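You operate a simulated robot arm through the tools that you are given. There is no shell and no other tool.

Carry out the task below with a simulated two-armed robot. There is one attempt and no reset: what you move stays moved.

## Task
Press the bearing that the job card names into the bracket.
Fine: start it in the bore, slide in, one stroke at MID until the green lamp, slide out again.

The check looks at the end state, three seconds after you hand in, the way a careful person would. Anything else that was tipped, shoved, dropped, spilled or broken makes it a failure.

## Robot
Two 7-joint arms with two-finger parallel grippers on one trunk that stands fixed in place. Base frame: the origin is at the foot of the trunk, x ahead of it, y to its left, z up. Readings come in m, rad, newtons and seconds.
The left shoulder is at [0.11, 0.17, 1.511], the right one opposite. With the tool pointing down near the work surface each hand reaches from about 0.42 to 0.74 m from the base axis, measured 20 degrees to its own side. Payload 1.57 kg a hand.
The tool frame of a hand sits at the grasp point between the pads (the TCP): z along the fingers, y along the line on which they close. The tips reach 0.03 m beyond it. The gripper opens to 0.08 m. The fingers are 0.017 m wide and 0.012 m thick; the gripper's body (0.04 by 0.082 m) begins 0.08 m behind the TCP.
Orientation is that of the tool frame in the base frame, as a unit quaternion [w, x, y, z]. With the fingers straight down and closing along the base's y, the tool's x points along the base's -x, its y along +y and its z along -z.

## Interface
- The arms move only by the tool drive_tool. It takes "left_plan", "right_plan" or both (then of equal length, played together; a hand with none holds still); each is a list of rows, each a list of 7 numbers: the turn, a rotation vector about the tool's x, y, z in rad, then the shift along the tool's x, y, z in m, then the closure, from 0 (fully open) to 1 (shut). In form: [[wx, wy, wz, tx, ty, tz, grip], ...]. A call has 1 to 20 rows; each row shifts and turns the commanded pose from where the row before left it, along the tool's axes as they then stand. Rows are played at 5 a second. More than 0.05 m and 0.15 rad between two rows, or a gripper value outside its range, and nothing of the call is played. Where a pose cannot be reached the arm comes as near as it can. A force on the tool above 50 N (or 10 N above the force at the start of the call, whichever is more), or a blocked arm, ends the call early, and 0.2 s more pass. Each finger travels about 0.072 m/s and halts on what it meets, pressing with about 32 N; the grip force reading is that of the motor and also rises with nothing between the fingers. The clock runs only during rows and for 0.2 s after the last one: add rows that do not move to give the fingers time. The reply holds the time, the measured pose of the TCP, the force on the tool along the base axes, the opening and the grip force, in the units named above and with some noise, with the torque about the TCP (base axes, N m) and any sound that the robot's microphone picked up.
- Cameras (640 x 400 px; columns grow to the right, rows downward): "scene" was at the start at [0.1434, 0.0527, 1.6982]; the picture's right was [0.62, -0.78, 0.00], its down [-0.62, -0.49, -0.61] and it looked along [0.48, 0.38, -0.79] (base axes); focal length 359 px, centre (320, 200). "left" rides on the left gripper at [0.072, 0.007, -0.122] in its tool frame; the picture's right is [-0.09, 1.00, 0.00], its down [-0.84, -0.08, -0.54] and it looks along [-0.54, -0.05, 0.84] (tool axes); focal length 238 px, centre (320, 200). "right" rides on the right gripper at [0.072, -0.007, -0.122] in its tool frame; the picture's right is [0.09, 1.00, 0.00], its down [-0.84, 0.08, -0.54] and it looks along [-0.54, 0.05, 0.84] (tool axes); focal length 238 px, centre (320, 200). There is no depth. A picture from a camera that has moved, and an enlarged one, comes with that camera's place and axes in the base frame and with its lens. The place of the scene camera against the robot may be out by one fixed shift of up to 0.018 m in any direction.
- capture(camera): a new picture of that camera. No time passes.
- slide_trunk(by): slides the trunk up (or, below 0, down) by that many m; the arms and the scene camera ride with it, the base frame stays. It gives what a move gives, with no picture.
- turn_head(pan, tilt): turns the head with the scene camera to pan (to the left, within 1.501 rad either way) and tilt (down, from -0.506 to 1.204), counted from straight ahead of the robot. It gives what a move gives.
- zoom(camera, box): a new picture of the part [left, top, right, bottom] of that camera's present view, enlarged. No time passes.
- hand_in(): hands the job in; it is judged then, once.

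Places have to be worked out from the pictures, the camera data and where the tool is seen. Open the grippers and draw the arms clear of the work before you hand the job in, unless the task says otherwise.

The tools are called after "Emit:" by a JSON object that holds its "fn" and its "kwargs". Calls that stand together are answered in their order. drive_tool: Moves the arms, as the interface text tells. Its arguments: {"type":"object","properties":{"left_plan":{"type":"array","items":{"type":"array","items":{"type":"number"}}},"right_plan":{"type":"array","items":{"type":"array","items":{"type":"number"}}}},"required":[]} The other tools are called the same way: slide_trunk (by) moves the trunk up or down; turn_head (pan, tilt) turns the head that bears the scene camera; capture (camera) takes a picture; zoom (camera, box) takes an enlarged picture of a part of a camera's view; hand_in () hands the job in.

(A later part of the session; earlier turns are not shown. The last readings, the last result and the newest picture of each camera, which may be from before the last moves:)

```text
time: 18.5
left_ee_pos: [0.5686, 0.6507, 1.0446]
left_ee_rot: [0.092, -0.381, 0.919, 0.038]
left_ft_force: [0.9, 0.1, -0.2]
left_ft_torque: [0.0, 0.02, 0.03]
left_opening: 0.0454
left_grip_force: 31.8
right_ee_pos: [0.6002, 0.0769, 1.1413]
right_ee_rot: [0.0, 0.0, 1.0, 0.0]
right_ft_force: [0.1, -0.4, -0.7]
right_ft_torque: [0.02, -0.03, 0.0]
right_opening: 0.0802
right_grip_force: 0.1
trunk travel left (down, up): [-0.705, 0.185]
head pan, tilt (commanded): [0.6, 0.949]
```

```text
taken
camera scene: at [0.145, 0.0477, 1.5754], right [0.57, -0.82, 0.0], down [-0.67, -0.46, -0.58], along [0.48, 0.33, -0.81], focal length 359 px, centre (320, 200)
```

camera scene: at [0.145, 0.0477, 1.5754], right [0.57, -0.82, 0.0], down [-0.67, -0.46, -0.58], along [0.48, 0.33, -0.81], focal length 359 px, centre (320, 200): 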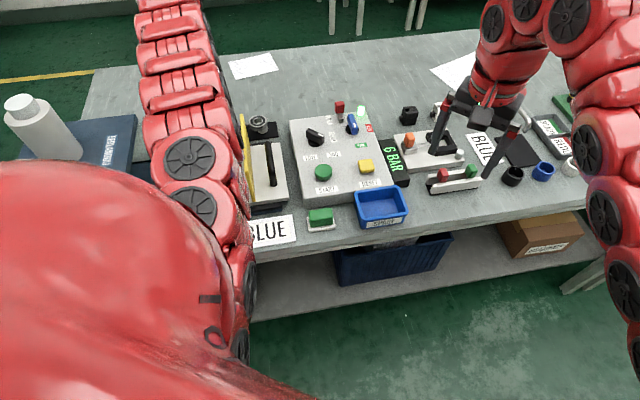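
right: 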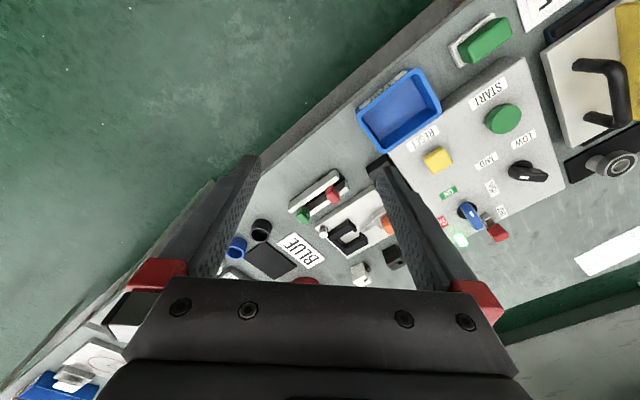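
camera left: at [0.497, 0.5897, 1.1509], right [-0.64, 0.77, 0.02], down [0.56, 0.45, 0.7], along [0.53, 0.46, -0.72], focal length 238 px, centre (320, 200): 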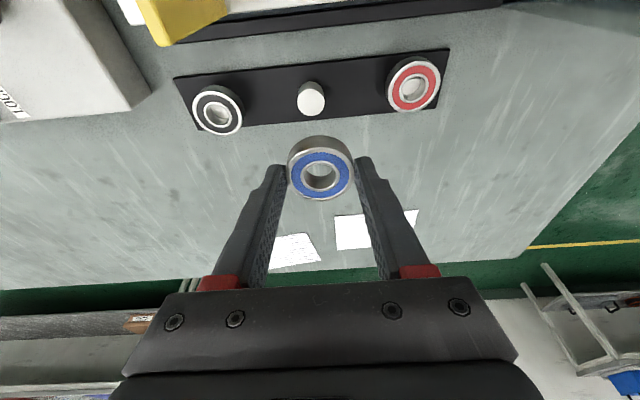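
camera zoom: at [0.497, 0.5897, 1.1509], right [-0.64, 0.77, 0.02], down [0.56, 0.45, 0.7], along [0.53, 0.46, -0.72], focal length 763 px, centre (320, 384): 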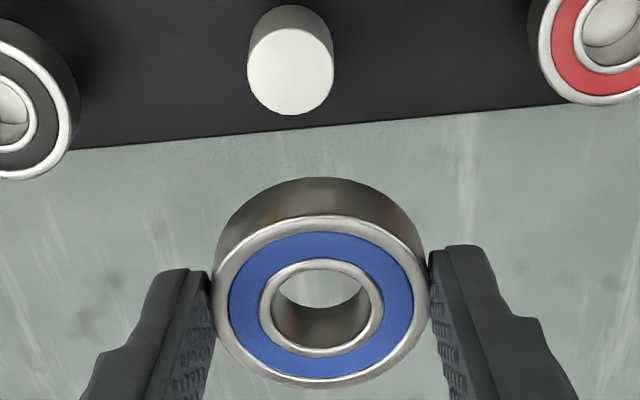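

The bearing hangs level, and its post had no pin. From earlier views I place the bore near table-left 0.122 / away 0.699, so I'll carry the bearing at z≈1.045 to just short of it, where the wrist camera can see the bore.

Emit:
{"fn": "drive_tool", "kwargs": {"left_plan": [[0, 0, 0, 0.0259, 0.0128, -0.0052, 1], [0, 0, 0, 0.0259, 0.0128, -0.0052, 1], [0, 0, 0, 0.0259, 0.0128, -0.0052, 1], [0, 0, 0, 0.0259, 0.0128, -0.0052, 1], [0, 0, 0, 0.0259, 0.0128, -0.0052, 1], [0, 0, 0, 0, 0, 0, 1]]}}

Emit:
{"fn": "capture", "kwargs": {"camera": "left"}}

Emit:
{"fn": "zoom", "kwargs": {"camera": "left", "box": [200, 0, 440, 150]}}

Emit:
{"fn": "capture", "kwargs": {"camera": "scene"}}

```text
time: 19.9
left_ee_pos: [0.4858, 0.621, 1.0426]
left_ee_rot: [0.093, -0.381, 0.919, 0.038]
left_ft_force: [-0.3, -0.8, -1.1]
left_ft_torque: [0.0, 0.02, 0.01]
left_opening: 0.046
left_grip_force: 31.9
left hand out of reach, approached as far as the arm can: row 4, 5
right_ee_pos: [0.6005, 0.0762, 1.1405]
right_ee_rot: [0.0, 0.0, 1.0, 0.001]
right_ft_force: [0.7, 0.2, 0.1]
right_ft_torque: [-0.01, 0.0, 0.0]
right_opening: 0.0801
right_grip_force: 0.1
trunk travel left (down, up): [-0.705, 0.185]
head pan, tilt (commanded): [0.6, 0.949]
```

```text
taken
camera left: at [0.414, 0.5603, 1.1495], right [-0.64, 0.77, 0.02], down [0.56, 0.45, 0.7], along [0.53, 0.46, -0.72], focal length 238 px, centre (320, 200)
```

left: 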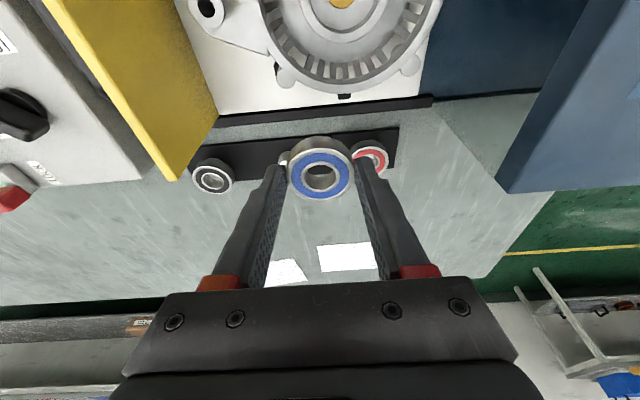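

```text
2.67 times, centred on (320, 75) of left
camera zoom: at [0.414, 0.5603, 1.1495], right [-0.64, 0.77, 0.02], down [0.56, 0.45, 0.7], along [0.53, 0.46, -0.72], focal length 636 px, centre (320, 533)
```

zoom: 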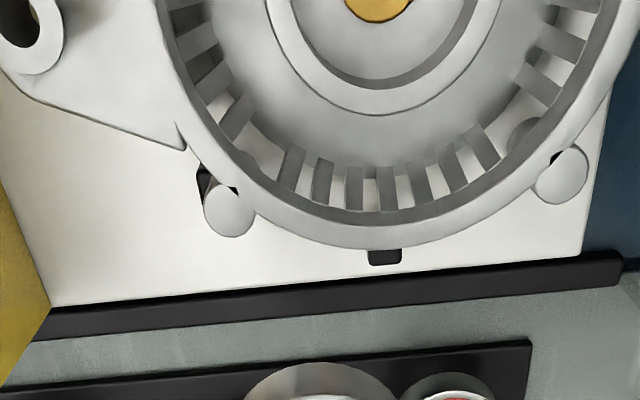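

```text
taken
camera scene: at [0.1449, 0.0474, 1.5754], right [0.56, -0.83, 0.0], down [-0.67, -0.46, -0.58], along [0.48, 0.33, -0.81], focal length 359 px, centre (320, 200)
```

scene: 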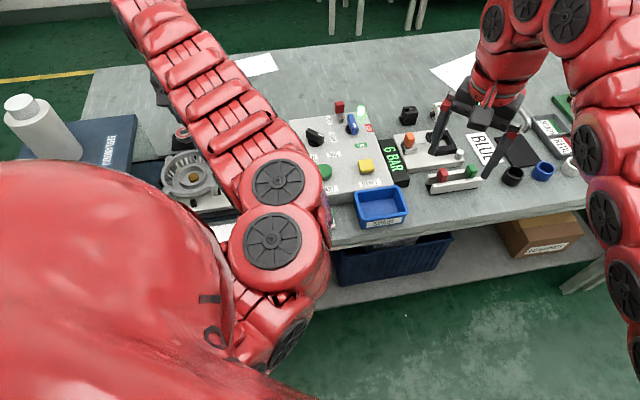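

The arm hit its near-side fold limit with the trunk this low, and the elbow swung down toward the panel's front. I'll raise the trunk 0.12 m again (hand and bearing rise with it), which suits the nearer bracket, and check the arm's shape.

Emit:
{"fn": "slide_trunk", "kwargs": {"by": 0.12}}

Emit:
{"fn": "capture", "kwargs": {"camera": "scene"}}

Emit:
{"fn": "capture", "kwargs": {"camera": "left"}}

Emit:
{"fn": "capture", "kwargs": {"camera": "right"}}

```text
time: 21.4
left_ee_pos: [0.4866, 0.6218, 1.1627]
left_ee_rot: [0.093, -0.381, 0.919, 0.038]
left_ft_force: [-0.4, -0.3, -1.8]
left_ft_torque: [0.01, 0.03, 0.0]
left_opening: 0.0456
left_grip_force: 31.9
right_ee_pos: [0.6001, 0.077, 1.2615]
right_ee_rot: [0.0, 0.001, 1.0, 0.001]
right_ft_force: [0.1, 0.2, -0.1]
right_ft_torque: [0.03, -0.02, 0.01]
right_opening: 0.0799
right_grip_force: 0.1
trunk travel left (down, up): [-0.825, 0.065]
head pan, tilt (commanded): [0.6, 0.949]
```

```text
taken
camera scene: at [0.145, 0.0476, 1.6953], right [0.57, -0.82, 0.0], down [-0.67, -0.46, -0.58], along [0.48, 0.33, -0.81], focal length 359 px, centre (320, 200)
```

scene: 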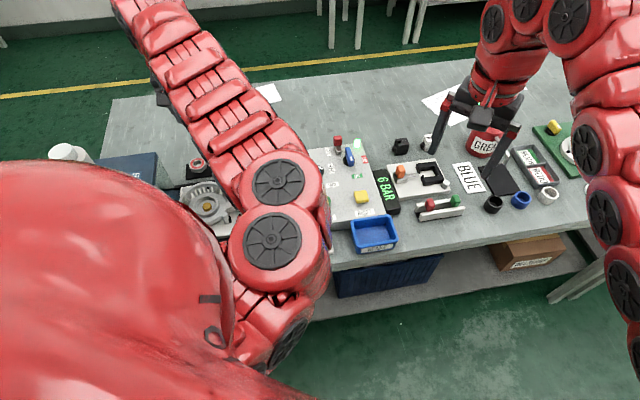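

```text
taken
camera left: at [0.4141, 0.5606, 1.2694], right [-0.64, 0.77, 0.02], down [0.56, 0.45, 0.7], along [0.53, 0.46, -0.72], focal length 238 px, centre (320, 200)
```

left: 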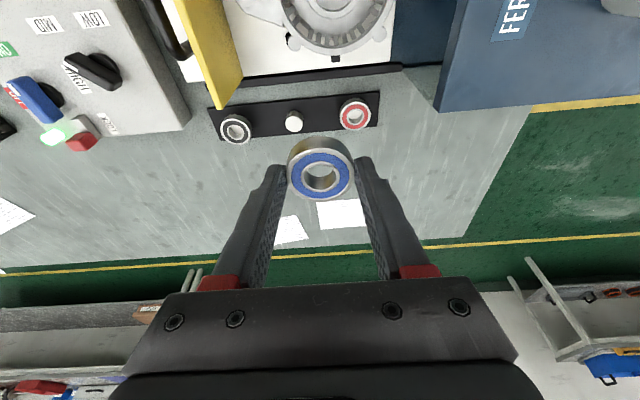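

```text
taken
camera right: at [0.5277, 0.071, 1.3818], right [-0.09, 1.0, 0.0], down [0.84, 0.08, 0.54], along [0.54, 0.05, -0.84], focal length 238 px, centre (320, 200)
```

right: 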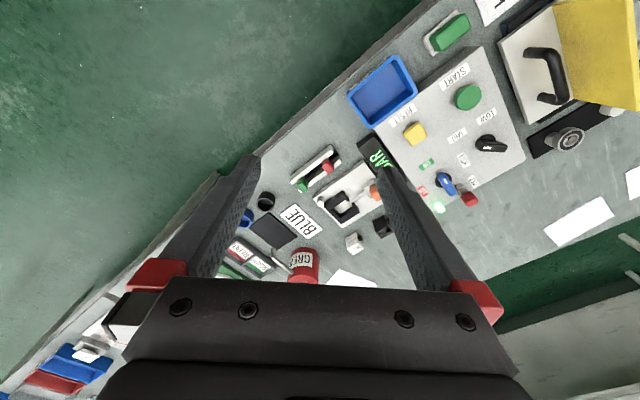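

Trunk is back up; the right camera shows the elbow is not near the panel. Now I'll move to table-left 0.122 / away 0.729 and descend to z≈1.045 to view the bore from closer.

Emit:
{"fn": "drive_tool", "kwargs": {"left_plan": [[0, 0, 0, 0.027, 0.013, -0.0055, 1], [0, 0, 0, 0.027, 0.013, -0.0055, 1], [0, 0, 0, 0.0057, 0, 0.0282, 1], [0, 0, 0, 0.0057, 0, 0.0282, 1], [0, 0, 0, 0.0057, 0, 0.0282, 1], [0, 0, 0, 0.0057, 0, 0.0282, 1], [0, 0, 0, 0, 0, 0, 1]]}}

Emit:
{"fn": "capture", "kwargs": {"camera": "left"}}

Emit:
{"fn": "zoom", "kwargs": {"camera": "left", "box": [200, 0, 440, 150]}}

Emit:
{"fn": "capture", "kwargs": {"camera": "scene"}}

```text
time: 23.0
left_ee_pos: [0.4877, 0.6215, 1.0468]
left_ee_rot: [0.094, -0.381, 0.919, 0.037]
left_ft_force: [0.3, 0.0, -0.9]
left_ft_torque: [-0.03, 0.03, -0.06]
left_opening: 0.0454
left_grip_force: 32.1
left hand out of reach, approached as far as the arm can: row 1, 2
right_ee_pos: [0.6, 0.0773, 1.2626]
right_ee_rot: [-0.001, 0.0, 1.0, 0.001]
right_ft_force: [0.1, 0.7, -0.3]
right_ft_torque: [-0.01, 0.02, 0.02]
right_opening: 0.08
right_grip_force: 0.1
trunk travel left (down, up): [-0.825, 0.065]
head pan, tilt (commanded): [0.6, 0.949]
```

```text
taken
camera left: at [0.4142, 0.5607, 1.153], right [-0.64, 0.77, 0.02], down [0.56, 0.45, 0.7], along [0.53, 0.46, -0.72], focal length 238 px, centre (320, 200)
```

left: 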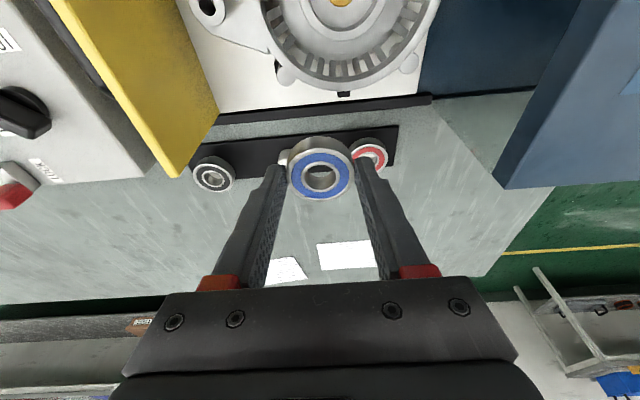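

```text
2.67 times, centred on (320, 75) of left
camera zoom: at [0.4142, 0.5607, 1.153], right [-0.64, 0.77, 0.02], down [0.56, 0.45, 0.7], along [0.53, 0.46, -0.72], focal length 636 px, centre (320, 533)
```

zoom: 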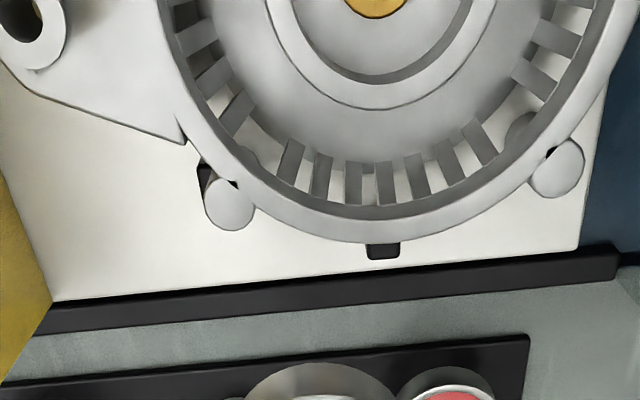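

```text
taken
camera scene: at [0.1446, 0.0471, 1.6955], right [0.57, -0.82, 0.0], down [-0.67, -0.46, -0.58], along [0.48, 0.33, -0.81], focal length 359 px, centre (320, 200)
```

scene: 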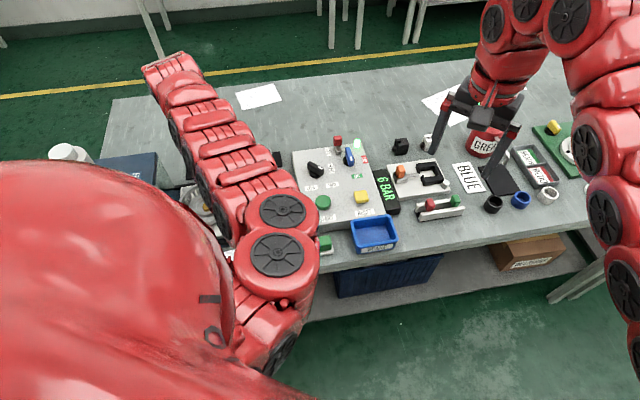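

The sideways rows were refused: a joint limit in this folded posture blocks it, though descending was fine. The bearing is round, so yaw is free; I'll turn the tool back 22° about the vertical (keeping the tilt) and retry the move toward the bracket.

Emit:
{"fn": "drive_tool", "kwargs": {"left_plan": [[0.0258, 0, 0.1274, 0, 0, 0, 1], [0.0258, 0, 0.1274, 0, 0, 0, 1], [0.0258, 0, 0.1274, 0, 0, 0, 1], [0, 0, 0, 0.0201, 0.0014, -0.0041, 1], [0, 0, 0, 0.0201, 0.0014, -0.0041, 1], [0, 0, 0, 0.0201, 0.0014, -0.0041, 1], [0, 0, 0, 0, 0, 0, 1]]}}

Emit:
{"fn": "capture", "kwargs": {"camera": "left"}}

Emit:
{"fn": "capture", "kwargs": {"camera": "scene"}}

```text
time: 24.6
left_ee_pos: [0.4287, 0.6019, 1.0473]
left_ee_rot: [0.098, -0.196, 0.976, 0.019]
left_ft_force: [-0.1, 0.2, -0.8]
left_ft_torque: [-0.04, -0.04, 0.02]
left_opening: 0.0456
left_grip_force: 32.1
right_ee_pos: [0.5999, 0.0773, 1.2608]
right_ee_rot: [0.0, -0.001, 1.0, 0.0]
right_ft_force: [0.0, 0.6, 0.9]
right_ft_torque: [0.0, 0.02, -0.01]
right_opening: 0.0799
right_grip_force: 0.0
trunk travel left (down, up): [-0.825, 0.065]
head pan, tilt (commanded): [0.6, 0.949]
```

```text
taken
camera left: at [0.338, 0.5738, 1.1529], right [-0.3, 0.95, 0.02], down [0.69, 0.2, 0.7], along [0.66, 0.22, -0.72], focal length 238 px, centre (320, 200)
```

left: 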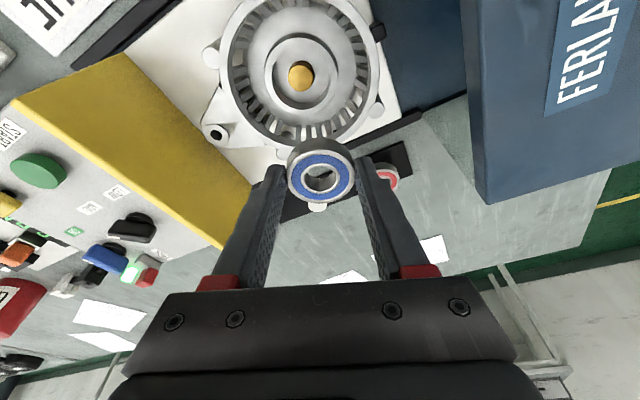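

```text
taken
camera scene: at [0.1447, 0.0486, 1.6954], right [0.57, -0.82, 0.0], down [-0.67, -0.46, -0.58], along [0.48, 0.33, -0.81], focal length 359 px, centre (320, 200)
```

scene: 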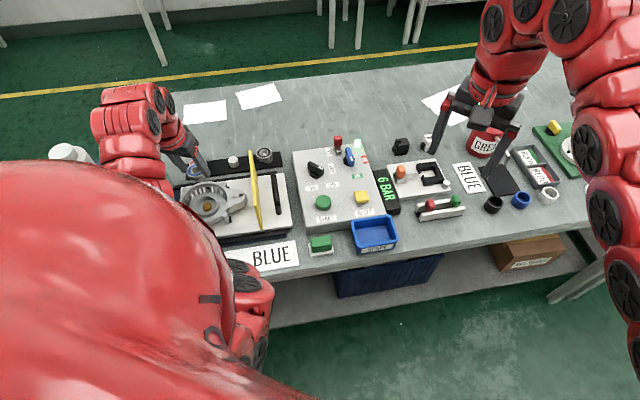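

That worked: TCP at (0.429, 0.602, 1.047) and the elbow tucked back. I'll zoom in on the bracket bore from here.

Emit:
{"fn": "zoom", "kwargs": {"camera": "left", "box": [200, 0, 420, 140]}}

Emit:
{"fn": "zoom", "kwargs": {"camera": "scene", "box": [150, 140, 290, 240]}}

Emit:
{"fn": "zoom", "kwargs": {"camera": "left", "box": [440, 0, 640, 220]}}

```text
2.86 times, centred on (310, 70) of left
camera zoom: at [0.338, 0.5738, 1.1529], right [-0.3, 0.95, 0.02], down [0.69, 0.2, 0.7], along [0.66, 0.22, -0.72], focal length 681 px, centre (349, 571)
```

zoom: 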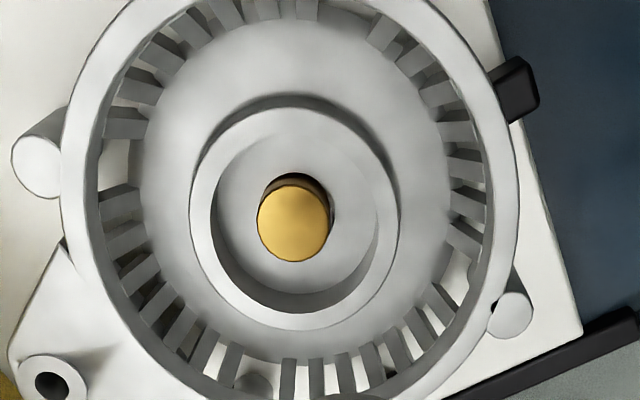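

```text
4.00 times, centred on (220, 190) of scene
camera zoom: at [0.1447, 0.0486, 1.6954], right [0.57, -0.82, 0.0], down [-0.67, -0.46, -0.58], along [0.48, 0.33, -0.81], focal length 1436 px, centre (720, 240)
```

zoom: 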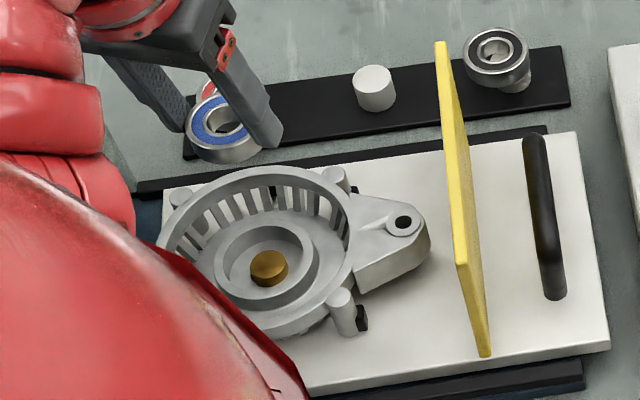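

```text
1.82 times, centred on (540, 110) of left
camera zoom: at [0.338, 0.5738, 1.1529], right [-0.3, 0.95, 0.02], down [0.69, 0.2, 0.7], along [0.66, 0.22, -0.72], focal length 433 px, centre (-80, 364)
```

zoom: 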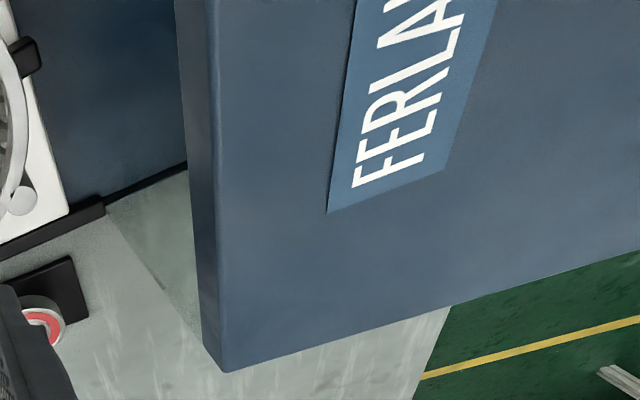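

The bore is a plain recess in the central boss with a brass pin through its floor; I get its centre at table-left 0.124 / away 0.699, boss top z≈0.927. I'll zoom tighter to measure the mouth.

Emit:
{"fn": "zoom", "kwargs": {"camera": "left", "box": [255, 25, 351, 125]}}

Emit:
{"fn": "zoom", "kwargs": {"camera": "scene", "box": [190, 185, 240, 225]}}

```text
4.00 times, centred on (303, 75) of left
camera zoom: at [0.338, 0.5738, 1.1529], right [-0.3, 0.95, 0.02], down [0.69, 0.2, 0.7], along [0.66, 0.22, -0.72], focal length 953 px, centre (388, 700)
```

zoom: 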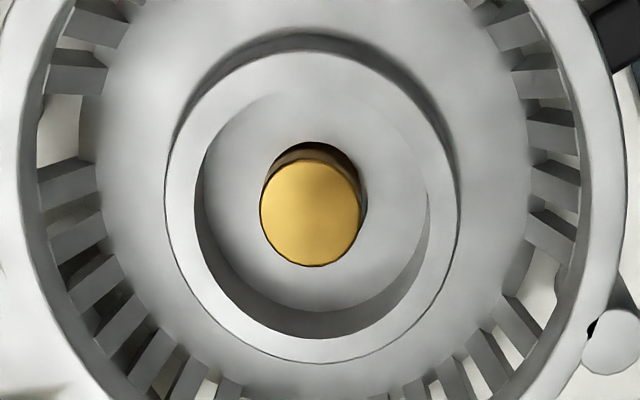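

```text
10.00 times, centred on (215, 205) of scene
camera zoom: at [0.1447, 0.0486, 1.6954], right [0.57, -0.82, 0.0], down [-0.67, -0.46, -0.58], along [0.48, 0.33, -0.81], focal length 3590 px, centre (1370, 150)
```

zoom: 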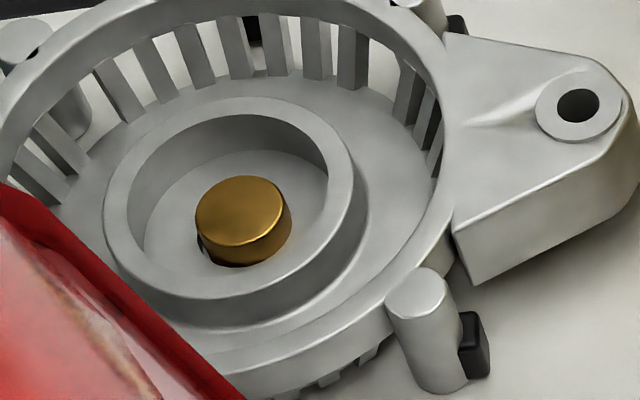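

Correcting for perspective, the bore centre is at about (0.408, 0.583) with the boss top at z≈0.931, and the bearing's bottom hangs ~37 mm below the TCP. I'll move over the bore and descend to ~15 mm above the boss for an alignment check.

Emit:
{"fn": "drive_tool", "kwargs": {"left_plan": [[0, 0, 0, 0.0146, -0.0062, -0.003, 1], [0, 0, 0, 0.0146, -0.0062, -0.003, 1], [0, 0, 0, 0.0043, 0, 0.0211, 1], [0, 0, 0, 0.0043, 0, 0.0211, 1], [0, 0, 0, 0.0043, 0, 0.0211, 1], [0, 0, 0, 0, 0, 0, 1]]}}

Emit:
{"fn": "zoom", "kwargs": {"camera": "left", "box": [220, 60, 420, 210]}}

Emit:
{"fn": "zoom", "kwargs": {"camera": "scene", "box": [150, 140, 290, 240]}}

Emit:
{"fn": "capture", "kwargs": {"camera": "scene"}}

```text
time: 26.0
left_ee_pos: [0.4056, 0.5777, 0.9804]
left_ee_rot: [0.098, -0.195, 0.976, 0.02]
left_ft_force: [-0.4, -0.1, -0.6]
left_ft_torque: [0.02, 0.01, 0.01]
left_opening: 0.0456
left_grip_force: 32.5
right_ee_pos: [0.6006, 0.0765, 1.2612]
right_ee_rot: [0.0, 0.0, 1.0, 0.0]
right_ft_force: [0.1, 0.9, -0.6]
right_ft_torque: [0.01, 0.01, -0.03]
right_opening: 0.0799
right_grip_force: 0.1
trunk travel left (down, up): [-0.825, 0.065]
head pan, tilt (commanded): [0.6, 0.949]
```

```text
2.67 times, centred on (320, 135) of left
camera zoom: at [0.3159, 0.5497, 1.0857], right [-0.3, 0.95, 0.02], down [0.69, 0.2, 0.7], along [0.66, 0.22, -0.72], focal length 636 px, centre (320, 373)
```

zoom: 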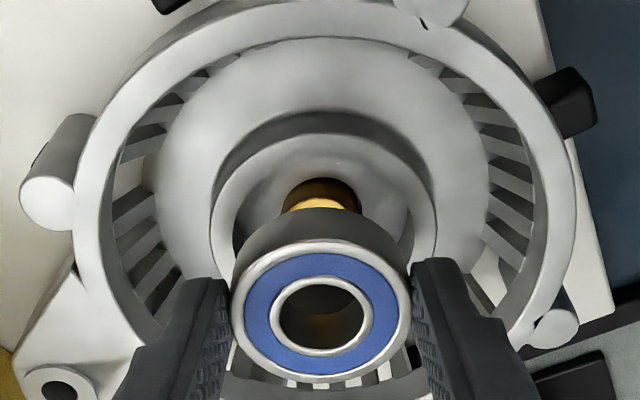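

```text
4.00 times, centred on (220, 190) of scene
camera zoom: at [0.145, 0.0474, 1.6954], right [0.57, -0.82, 0.0], down [-0.67, -0.46, -0.58], along [0.48, 0.33, -0.81], focal length 1436 px, centre (720, 240)
```

zoom: 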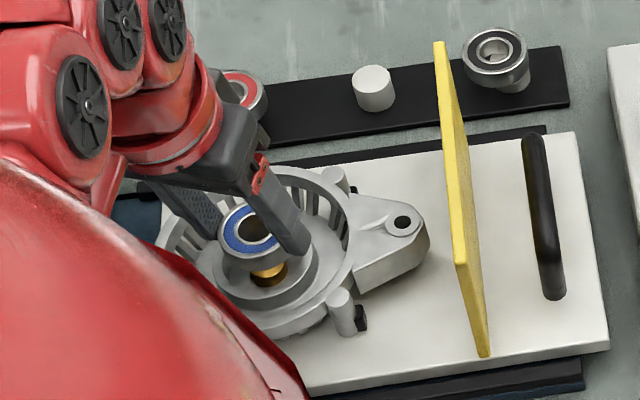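

```text
taken
camera scene: at [0.145, 0.0474, 1.6954], right [0.57, -0.82, 0.0], down [-0.67, -0.46, -0.58], along [0.48, 0.33, -0.81], focal length 359 px, centre (320, 200)
```

scene: 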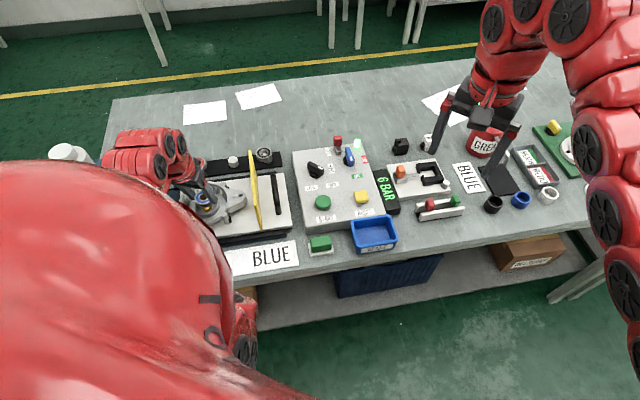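

The bearing is hovering ~13 mm above the boss, roughly concentric. I'll zoom tightly with both cameras to quantify the remaining offset before lowering.

Emit:
{"fn": "zoom", "kwargs": {"camera": "scene", "box": [190, 180, 240, 225]}}

Emit:
{"fn": "zoom", "kwargs": {"camera": "left", "box": [280, 100, 360, 210]}}

```text
8.89 times, centred on (215, 202) of scene
camera zoom: at [0.145, 0.0474, 1.6954], right [0.57, -0.82, 0.0], down [-0.67, -0.46, -0.58], along [0.48, 0.33, -0.81], focal length 3191 px, centre (1253, 178)
```

zoom: 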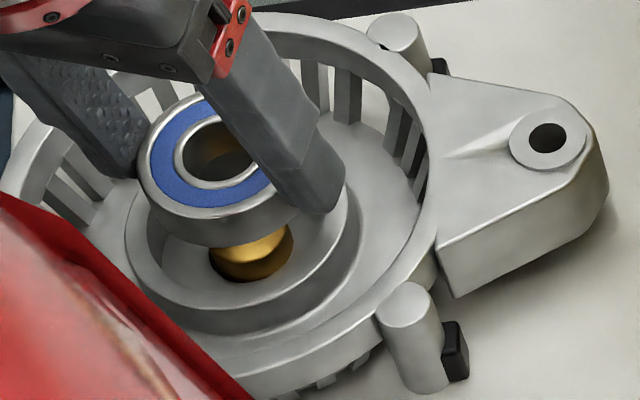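

```text
3.64 times, centred on (320, 155) of left
camera zoom: at [0.3159, 0.5497, 1.0857], right [-0.3, 0.95, 0.02], down [0.69, 0.2, 0.7], along [0.66, 0.22, -0.72], focal length 867 px, centre (320, 364)
```

zoom: 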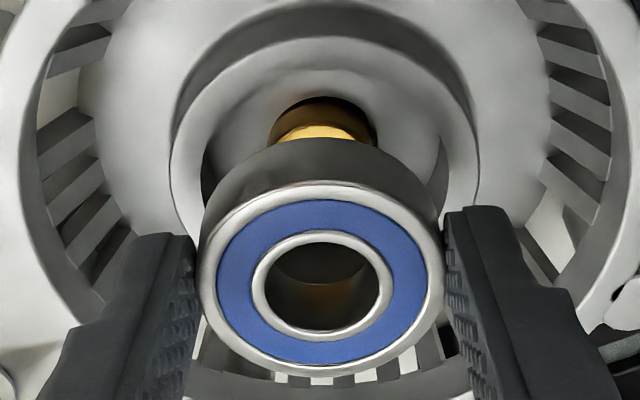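

Both views agree the bearing sits about 3–4 mm too far forward and ~1 mm too far right of the bore. I'll correct by that and lower another 7 mm.

Emit:
{"fn": "drive_tool", "kwargs": {"left_plan": [[0, 0, 0, 0.0025, 0.0006, 0.0031, 1], [0, 0, 0, 0.0025, 0.0006, 0.0031, 1], [0, 0, 0, 0, 0, 0, 1]]}}

Emit:
{"fn": "zoom", "kwargs": {"camera": "scene", "box": [190, 180, 240, 225]}}

Emit:
{"fn": "zoom", "kwargs": {"camera": "left", "box": [280, 100, 360, 210]}}

```text
time: 26.8
left_ee_pos: [0.402, 0.5785, 0.9731]
left_ee_rot: [0.098, -0.195, 0.976, 0.019]
left_ft_force: [-0.5, -0.3, -1.3]
left_ft_torque: [-0.01, 0.03, 0.0]
left_opening: 0.0458
left_grip_force: 32.2
right_ee_pos: [0.6003, 0.0779, 1.2613]
right_ee_rot: [-0.001, 0.0, 1.0, 0.001]
right_ft_force: [-0.1, -0.4, -0.9]
right_ft_torque: [0.0, 0.01, 0.01]
right_opening: 0.0798
right_grip_force: 0.1
trunk travel left (down, up): [-0.825, 0.065]
head pan, tilt (commanded): [0.6, 0.949]
```

```text
8.89 times, centred on (215, 202) of scene
camera zoom: at [0.1447, 0.0475, 1.6954], right [0.57, -0.82, 0.0], down [-0.67, -0.46, -0.58], along [0.48, 0.33, -0.81], focal length 3191 px, centre (1253, 178)
```

zoom: 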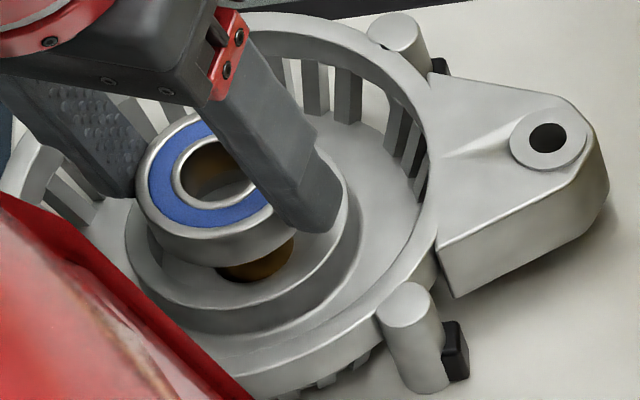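

```text
3.64 times, centred on (320, 155) of left
camera zoom: at [0.3124, 0.5491, 1.0804], right [-0.3, 0.95, 0.02], down [0.69, 0.2, 0.7], along [0.66, 0.22, -0.72], focal length 867 px, centre (320, 364)
```

zoom: 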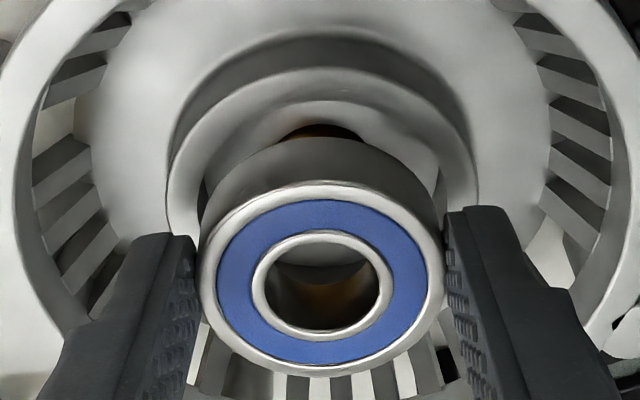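

Now the offset is down to about 2 mm forward and under 1 mm right, with the bearing's bottom at z≈0.939. I'll apply that correction and lower 5 mm, watching the force.

Emit:
{"fn": "drive_tool", "kwargs": {"left_plan": [[0, 0, 0, 0.0014, 0.0004, 0.0023, 1], [0, 0, 0, 0.0014, 0.0003, 0.0023, 1], [0, 0, 0, 0, 0, 0, 1]]}}

Emit:
{"fn": "zoom", "kwargs": {"camera": "scene", "box": [190, 180, 240, 225]}}

Emit:
{"fn": "zoom", "kwargs": {"camera": "left", "box": [280, 100, 360, 210]}}

```text
time: 27.6
left_ee_pos: [0.4011, 0.5772, 0.9708]
left_ee_rot: [0.099, -0.195, 0.976, 0.02]
left_ft_force: [-0.8, -0.4, -1.2]
left_ft_torque: [-0.02, 0.0, -0.01]
left_opening: 0.0457
left_grip_force: 31.4
right_ee_pos: [0.6009, 0.0778, 1.262]
right_ee_rot: [0.001, -0.001, 1.0, 0.0]
right_ft_force: [0.7, -0.6, 0.1]
right_ft_torque: [0.04, 0.02, 0.0]
right_opening: 0.0802
right_grip_force: 0.1
trunk travel left (down, up): [-0.825, 0.065]
head pan, tilt (commanded): [0.6, 0.949]
```

```text
8.89 times, centred on (215, 202) of scene
camera zoom: at [0.1448, 0.0475, 1.6954], right [0.57, -0.82, 0.0], down [-0.67, -0.46, -0.58], along [0.48, 0.33, -0.81], focal length 3191 px, centre (1253, 178)
```

zoom: 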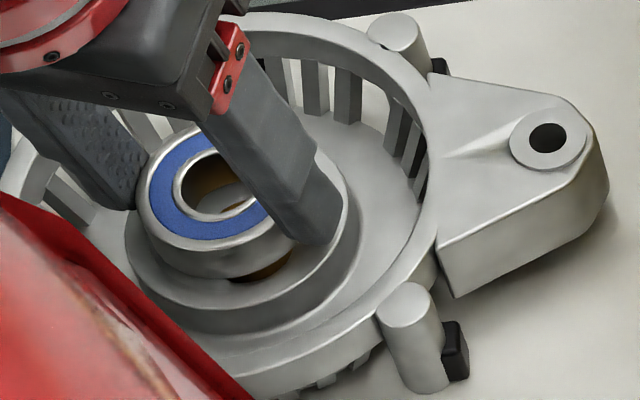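

```text
3.64 times, centred on (320, 155) of left
camera zoom: at [0.3113, 0.5494, 1.0756], right [-0.3, 0.95, 0.02], down [0.69, 0.2, 0.7], along [0.66, 0.22, -0.72], focal length 867 px, centre (320, 364)
```

zoom: 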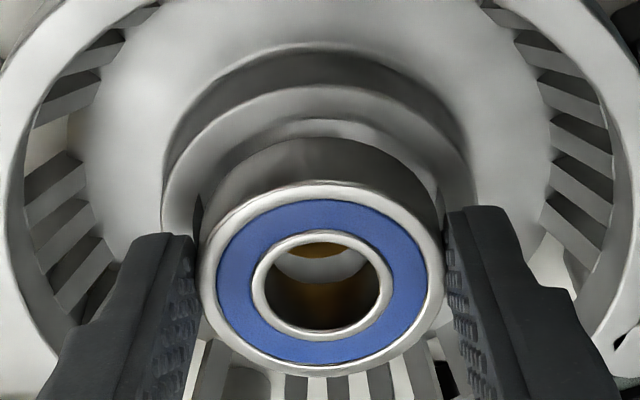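

The bearing and bore centres now agree to about 1 mm in both views, with the bearing ~4 mm above the boss. I'll lower 5 mm gently and read the force.

Emit:
{"fn": "drive_tool", "kwargs": {"left_plan": [[0, 0, 0, 0.0005, -0.0002, 0.00245, 1], [0, 0, 0, 0.0005, -0.0002, 0.00245, 1], [0, 0, 0, 0, 0, 0, 1], [0, 0, 0, 0, 0, 0, 1]]}}

Emit:
{"fn": "zoom", "kwargs": {"camera": "scene", "box": [190, 180, 240, 225]}}

Emit:
{"fn": "zoom", "kwargs": {"camera": "left", "box": [280, 100, 360, 210]}}

```text
time: 28.6
left_ee_pos: [0.4011, 0.5774, 0.9653]
left_ee_rot: [0.099, -0.195, 0.976, 0.02]
left_ft_force: [-0.5, 0.5, -1.9]
left_ft_torque: [-0.01, 0.03, 0.0]
left_opening: 0.0459
left_grip_force: 32.4
right_ee_pos: [0.5997, 0.0779, 1.2615]
right_ee_rot: [0.0, 0.0, 1.0, 0.0]
right_ft_force: [0.6, 0.4, 0.3]
right_ft_torque: [0.01, -0.03, -0.01]
right_opening: 0.0802
right_grip_force: 0.0
trunk travel left (down, up): [-0.825, 0.065]
head pan, tilt (commanded): [0.6, 0.949]
```

```text
8.89 times, centred on (215, 202) of scene
camera zoom: at [0.1448, 0.0475, 1.6954], right [0.57, -0.82, 0.0], down [-0.67, -0.46, -0.58], along [0.48, 0.33, -0.81], focal length 3191 px, centre (1253, 178)
```

zoom: 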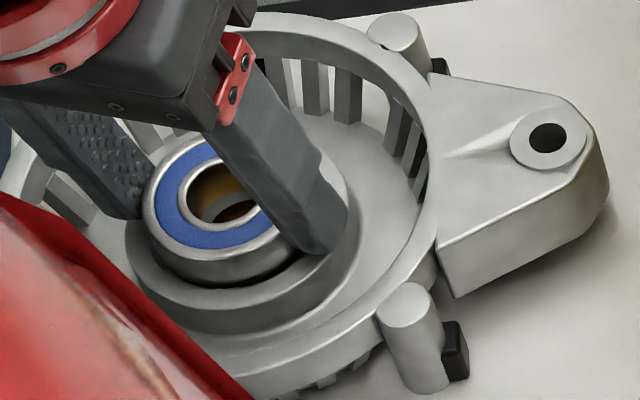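

```text
3.64 times, centred on (320, 155) of left
camera zoom: at [0.3114, 0.5494, 1.0708], right [-0.3, 0.95, 0.02], down [0.69, 0.2, 0.7], along [0.66, 0.22, -0.72], focal length 867 px, centre (320, 364)
```

zoom: 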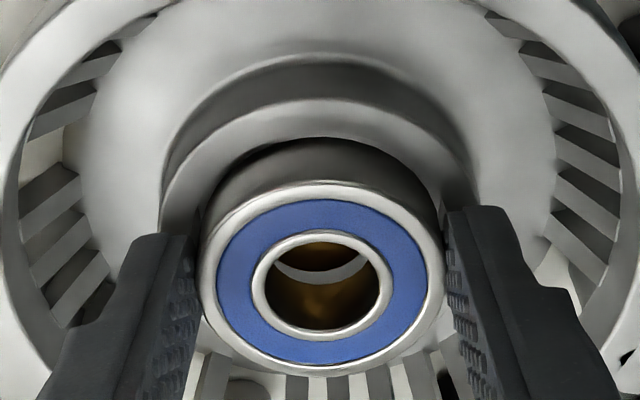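

The bearing's bottom edge is now level with the bore mouth and concentric. I'll lower another 2 mm and check for contact force.

Emit:
{"fn": "drive_tool", "kwargs": {"left_plan": [[0, 0, 0, 0.0002, 0, 0.001, 1], [0, 0, 0, 0.0002, 0, 0.001, 1], [0, 0, 0, 0, 0, 0, 1], [0, 0, 0, 0, 0, 0, 1]]}}

Emit:
{"fn": "zoom", "kwargs": {"camera": "scene", "box": [190, 180, 240, 225]}}

Emit:
{"fn": "zoom", "kwargs": {"camera": "left", "box": [280, 100, 360, 210]}}

```text
time: 29.6
left_ee_pos: [0.4011, 0.5777, 0.9622]
left_ee_rot: [0.098, -0.195, 0.976, 0.02]
left_ft_force: [-0.9, -0.4, -1.0]
left_ft_torque: [-0.01, 0.0, 0.0]
left_opening: 0.0457
left_grip_force: 32.3
right_ee_pos: [0.6006, 0.0772, 1.2611]
right_ee_rot: [-0.001, 0.0, 1.0, 0.001]
right_ft_force: [0.1, 0.4, 0.6]
right_ft_torque: [0.01, -0.01, 0.01]
right_opening: 0.0801
right_grip_force: 0.1
trunk travel left (down, up): [-0.825, 0.065]
head pan, tilt (commanded): [0.6, 0.949]
```

```text
8.89 times, centred on (215, 202) of scene
camera zoom: at [0.1448, 0.0475, 1.6954], right [0.57, -0.82, 0.0], down [-0.67, -0.46, -0.58], along [0.48, 0.33, -0.81], focal length 3191 px, centre (1253, 178)
```

zoom: 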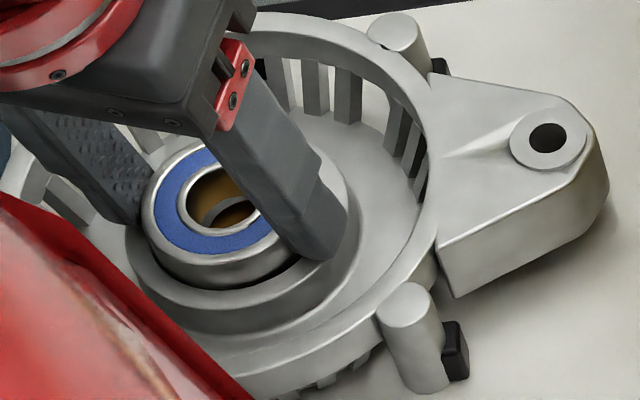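

```text
3.64 times, centred on (320, 155) of left
camera zoom: at [0.3106, 0.5493, 1.0692], right [-0.3, 0.95, 0.02], down [0.69, 0.2, 0.7], along [0.66, 0.22, -0.72], focal length 867 px, centre (320, 364)
```

zoom: 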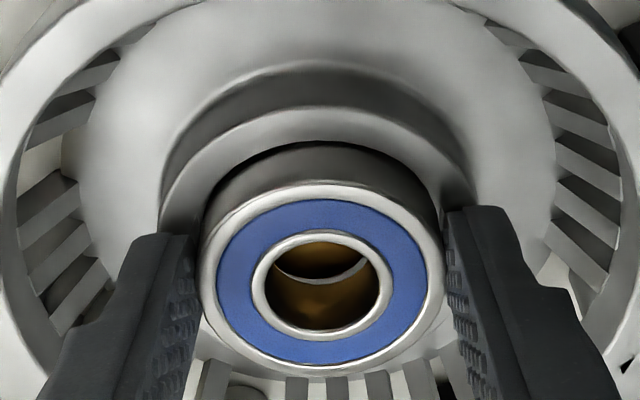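

Still no contact; the fine comparison suggests a final nudge of ~1 mm to the right and ~0.6 mm forward. I'll apply it together with 2 mm more descent.

Emit:
{"fn": "drive_tool", "kwargs": {"left_plan": [[0, 0, 0, -0.0002, -0.001, 0.0001, 1], [0, 0, 0, 0.0002, 0, 0.001, 1], [0, 0, 0, 0.0002, 0, 0.001, 1], [0, 0, 0, 0, 0, 0, 1], [0, 0, 0, 0, 0, 0, 1]]}}

Emit:
{"fn": "zoom", "kwargs": {"camera": "scene", "box": [190, 180, 240, 225]}}

Emit:
{"fn": "zoom", "kwargs": {"camera": "left", "box": [280, 100, 360, 210]}}

```text
time: 30.8
left_ee_pos: [0.4001, 0.5759, 0.9629]
left_ee_rot: [0.101, -0.194, 0.976, 0.021]
left_ft_force: [7.2, 5.4, 22.1]
left_ft_torque: [-0.42, -0.42, 0.21]
left_opening: 0.0457
left_grip_force: 31.9
right_ee_pos: [0.5994, 0.075, 1.2622]
right_ee_rot: [0.0, 0.0, 1.0, 0.001]
right_ft_force: [-1.1, -0.4, 0.8]
right_ft_torque: [0.0, 0.01, -0.02]
right_opening: 0.0801
right_grip_force: 0.1
trunk travel left (down, up): [-0.825, 0.065]
head pan, tilt (commanded): [0.6, 0.949]
```

```text
8.89 times, centred on (215, 202) of scene
camera zoom: at [0.1438, 0.0455, 1.6958], right [0.56, -0.83, 0.0], down [-0.67, -0.46, -0.58], along [0.48, 0.33, -0.81], focal length 3191 px, centre (1253, 178)
```

zoom: 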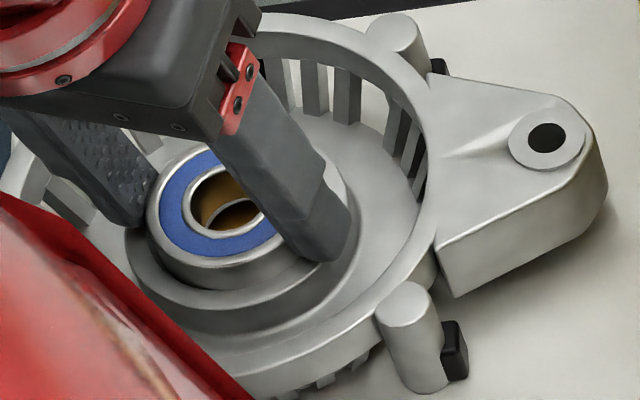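

```text
3.64 times, centred on (320, 155) of left
camera zoom: at [0.3104, 0.5473, 1.0686], right [-0.3, 0.95, 0.02], down [0.68, 0.2, 0.7], along [0.67, 0.22, -0.71], focal length 867 px, centre (320, 364)
```

zoom: 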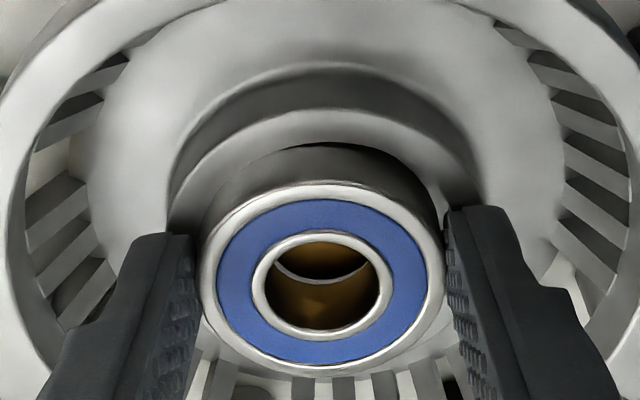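

Contact: 22 N upward, and the torque puts the contact ~31 mm from the bearing axis — that's the right fingertip touching the boss face, meaning the bearing is ~3–4 mm into the bore. I'll ease up 1 mm to unload, then open the fingers only partly (so they don't hit the finned ring) to release it.

Emit:
{"fn": "drive_tool", "kwargs": {"left_plan": [[0, 0, 0, -0.0005, 0.0003, -0.001, 1], [0, 0, 0, 0, 0, 0, 1], [0, 0, 0, 0, 0, 0, 1]]}}

Emit:
{"fn": "zoom", "kwargs": {"camera": "left", "box": [280, 100, 360, 210]}}

```text
time: 31.6
left_ee_pos: [0.4019, 0.5762, 0.9624]
left_ee_rot: [0.1, -0.195, 0.976, 0.02]
left_ft_force: [5.6, 6.7, 19.7]
left_ft_torque: [-0.3, -0.36, 0.08]
left_opening: 0.0458
left_grip_force: 32.1
right_ee_pos: [0.5998, 0.0769, 1.2611]
right_ee_rot: [0.001, 0.0, 1.0, 0.0]
right_ft_force: [-0.3, -1.3, 0.2]
right_ft_torque: [0.02, 0.0, 0.02]
right_opening: 0.0801
right_grip_force: 0.0
trunk travel left (down, up): [-0.825, 0.065]
head pan, tilt (commanded): [0.6, 0.949]
```

```text
3.64 times, centred on (320, 155) of left
camera zoom: at [0.3107, 0.5474, 1.0688], right [-0.3, 0.95, 0.02], down [0.69, 0.2, 0.7], along [0.66, 0.22, -0.71], focal length 867 px, centre (320, 364)
```

zoom: 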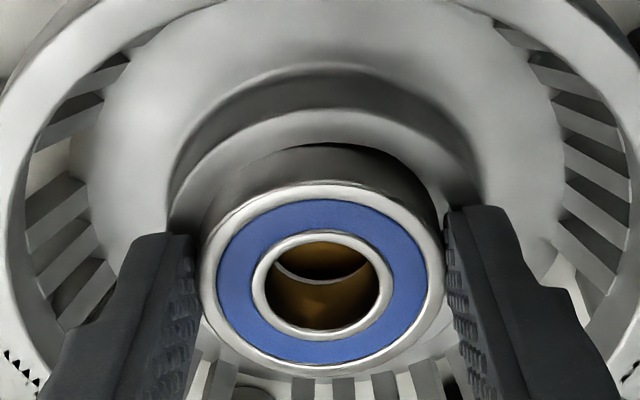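

The force is still ~20 N at the same spot (the right fingertip's lower corner on the boss face). I'll lift another 1.5 mm to unload before releasing.

Emit:
{"fn": "drive_tool", "kwargs": {"left_plan": [[0, 0, 0, -0.0003, 0, -0.0015, 1], [0, 0, 0, 0, 0, 0, 1], [0, 0, 0, 0, 0, 0, 1]]}}

Emit:
{"fn": "zoom", "kwargs": {"camera": "left", "box": [280, 100, 360, 210]}}

Emit:
{"fn": "zoom", "kwargs": {"camera": "scene", "box": [190, 180, 240, 225]}}

```text
time: 32.4
left_ee_pos: [0.401, 0.5767, 0.9619]
left_ee_rot: [0.097, -0.196, 0.976, 0.019]
left_ft_force: [4.2, 3.7, 3.6]
left_ft_torque: [-0.04, -0.15, 0.07]
left_opening: 0.0454
left_grip_force: 32.4
right_ee_pos: [0.6001, 0.077, 1.2604]
right_ee_rot: [0.0, 0.0, 1.0, 0.001]
right_ft_force: [-0.6, -0.2, 0.4]
right_ft_torque: [-0.01, -0.04, 0.0]
right_opening: 0.08
right_grip_force: 0.1
trunk travel left (down, up): [-0.825, 0.065]
head pan, tilt (commanded): [0.6, 0.949]
```

```text
3.64 times, centred on (320, 155) of left
camera zoom: at [0.311, 0.5479, 1.0692], right [-0.3, 0.95, 0.02], down [0.69, 0.2, 0.7], along [0.66, 0.22, -0.72], focal length 867 px, centre (320, 364)
```

zoom: 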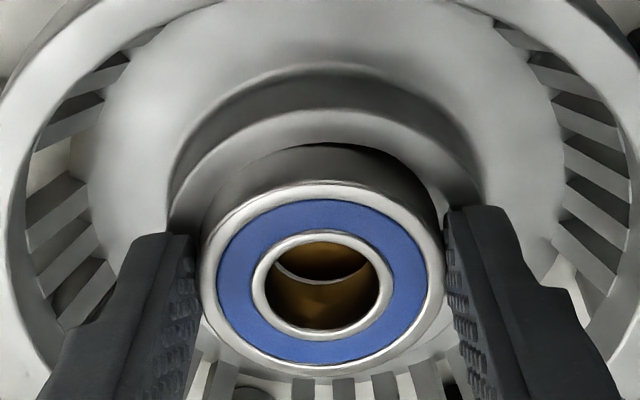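

```text
8.89 times, centred on (215, 202) of scene
camera zoom: at [0.145, 0.0475, 1.6952], right [0.57, -0.82, 0.0], down [-0.67, -0.46, -0.58], along [0.48, 0.33, -0.81], focal length 3191 px, centre (1253, 178)
```

zoom: 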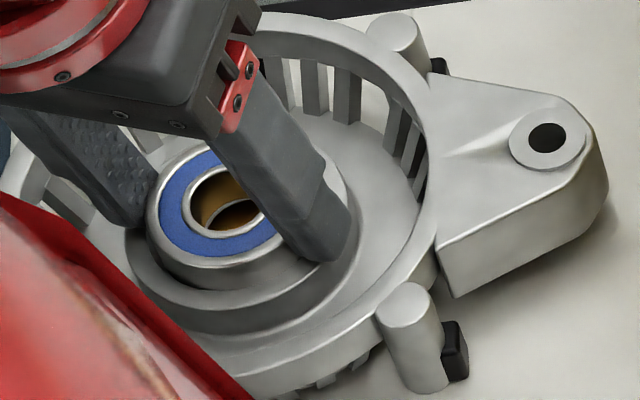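

Load is nearly gone (residual side force ~5 N means the bearing is inside the bore, touching its wall). I'll now open the fingers partly to ~58 mm to release it.

Emit:
{"fn": "drive_tool", "kwargs": {"left_plan": [[0, 0, 0, 0, 0, 0, 0.4], [0, 0, 0, 0, 0, 0, 0.3], [0, 0, 0, 0, 0, 0, 0.28], [0, 0, 0, 0, 0, 0, 0.28]]}}

Emit:
{"fn": "zoom", "kwargs": {"camera": "left", "box": [280, 100, 360, 210]}}

Emit:
{"fn": "zoom", "kwargs": {"camera": "scene", "box": [190, 180, 240, 225]}}

```text
time: 33.4
left_ee_pos: [0.4003, 0.5773, 0.9642]
left_ee_rot: [0.097, -0.195, 0.976, 0.02]
left_ft_force: [0.0, 0.5, 0.2]
left_ft_torque: [0.02, 0.01, -0.01]
left_opening: 0.0577
left_grip_force: 0.1
right_ee_pos: [0.5999, 0.0768, 1.2609]
right_ee_rot: [0.001, 0.0, 1.0, 0.001]
right_ft_force: [-0.4, 0.5, 1.1]
right_ft_torque: [0.0, 0.0, 0.04]
right_opening: 0.0802
right_grip_force: 0.2
trunk travel left (down, up): [-0.825, 0.065]
head pan, tilt (commanded): [0.6, 0.949]
```

```text
3.64 times, centred on (320, 155) of left
camera zoom: at [0.311, 0.5479, 1.0698], right [-0.3, 0.95, 0.02], down [0.69, 0.2, 0.7], along [0.66, 0.22, -0.72], focal length 867 px, centre (320, 364)
```

zoom: 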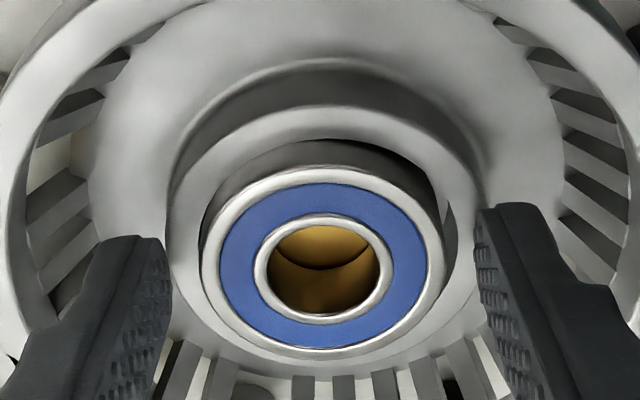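

```text
8.89 times, centred on (215, 202) of scene
camera zoom: at [0.1447, 0.0473, 1.6954], right [0.57, -0.82, 0.0], down [-0.67, -0.46, -0.58], along [0.48, 0.33, -0.81], focal length 3191 px, centre (1253, 178)
```

zoom: 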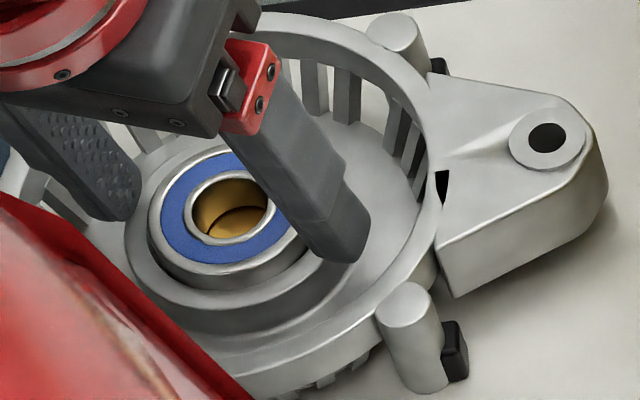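

The bearing dropped slightly and sits level and concentric in the bore. I'll raise the hand straight up and check it from above.

Emit:
{"fn": "drive_tool", "kwargs": {"left_plan": [[0, 0, 0, -0.001, 0, -0.0049, 0.28], [0, 0, 0, -0.002, 0, -0.0098, 0.28], [0, 0, 0, -0.004, 0, -0.0196, 0.28], [0, 0, 0, -0.005, 0, -0.0245, 0.28], [0, 0, 0, -0.006, 0, -0.0294, 0.2], [0, 0, 0, 0, 0, 0, 0]]}}

Emit:
{"fn": "capture", "kwargs": {"camera": "left"}}

Emit:
{"fn": "zoom", "kwargs": {"camera": "scene", "box": [190, 180, 240, 225]}}

Emit:
{"fn": "capture", "kwargs": {"camera": "scene"}}

```text
time: 34.8
left_ee_pos: [0.4004, 0.5802, 1.0529]
left_ee_rot: [0.098, -0.196, 0.975, 0.019]
left_ft_force: [-1.2, 0.1, 0.3]
left_ft_torque: [0.03, 0.01, 0.01]
left_opening: 0.08
left_grip_force: 0.0
right_ee_pos: [0.6004, 0.0776, 1.2614]
right_ee_rot: [0.0, -0.001, 1.0, 0.001]
right_ft_force: [0.1, 0.3, 0.7]
right_ft_torque: [0.02, 0.01, -0.01]
right_opening: 0.08
right_grip_force: 0.1
trunk travel left (down, up): [-0.825, 0.065]
head pan, tilt (commanded): [0.6, 0.949]
```

```text
taken
camera left: at [0.3107, 0.5504, 1.1586], right [-0.3, 0.95, 0.02], down [0.69, 0.2, 0.7], along [0.66, 0.22, -0.72], focal length 238 px, centre (320, 200)
```

left: 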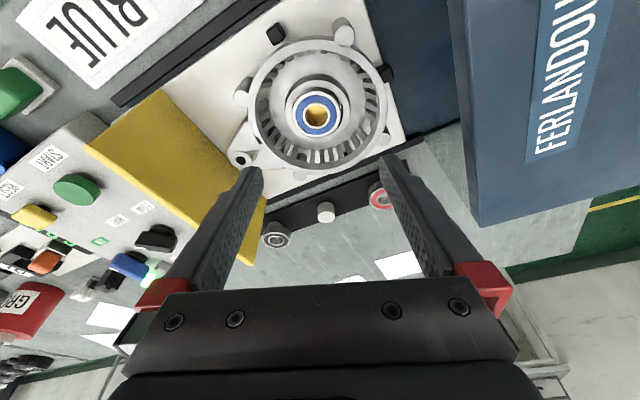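

```text
8.89 times, centred on (215, 202) of scene
camera zoom: at [0.1447, 0.0477, 1.6954], right [0.57, -0.82, 0.0], down [-0.67, -0.46, -0.58], along [0.48, 0.33, -0.81], focal length 3191 px, centre (1253, 178)
```

zoom: 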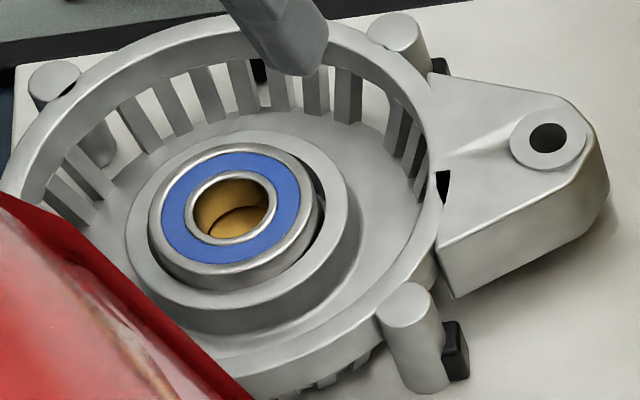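

```text
taken
camera scene: at [0.1447, 0.0477, 1.6954], right [0.57, -0.82, 0.0], down [-0.67, -0.46, -0.58], along [0.48, 0.33, -0.81], focal length 359 px, centre (320, 200)
```

scene: 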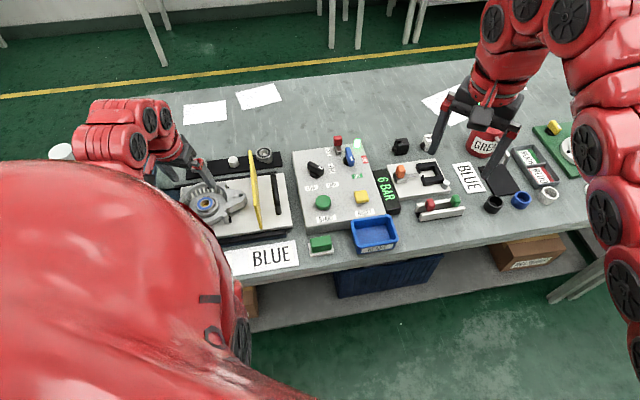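

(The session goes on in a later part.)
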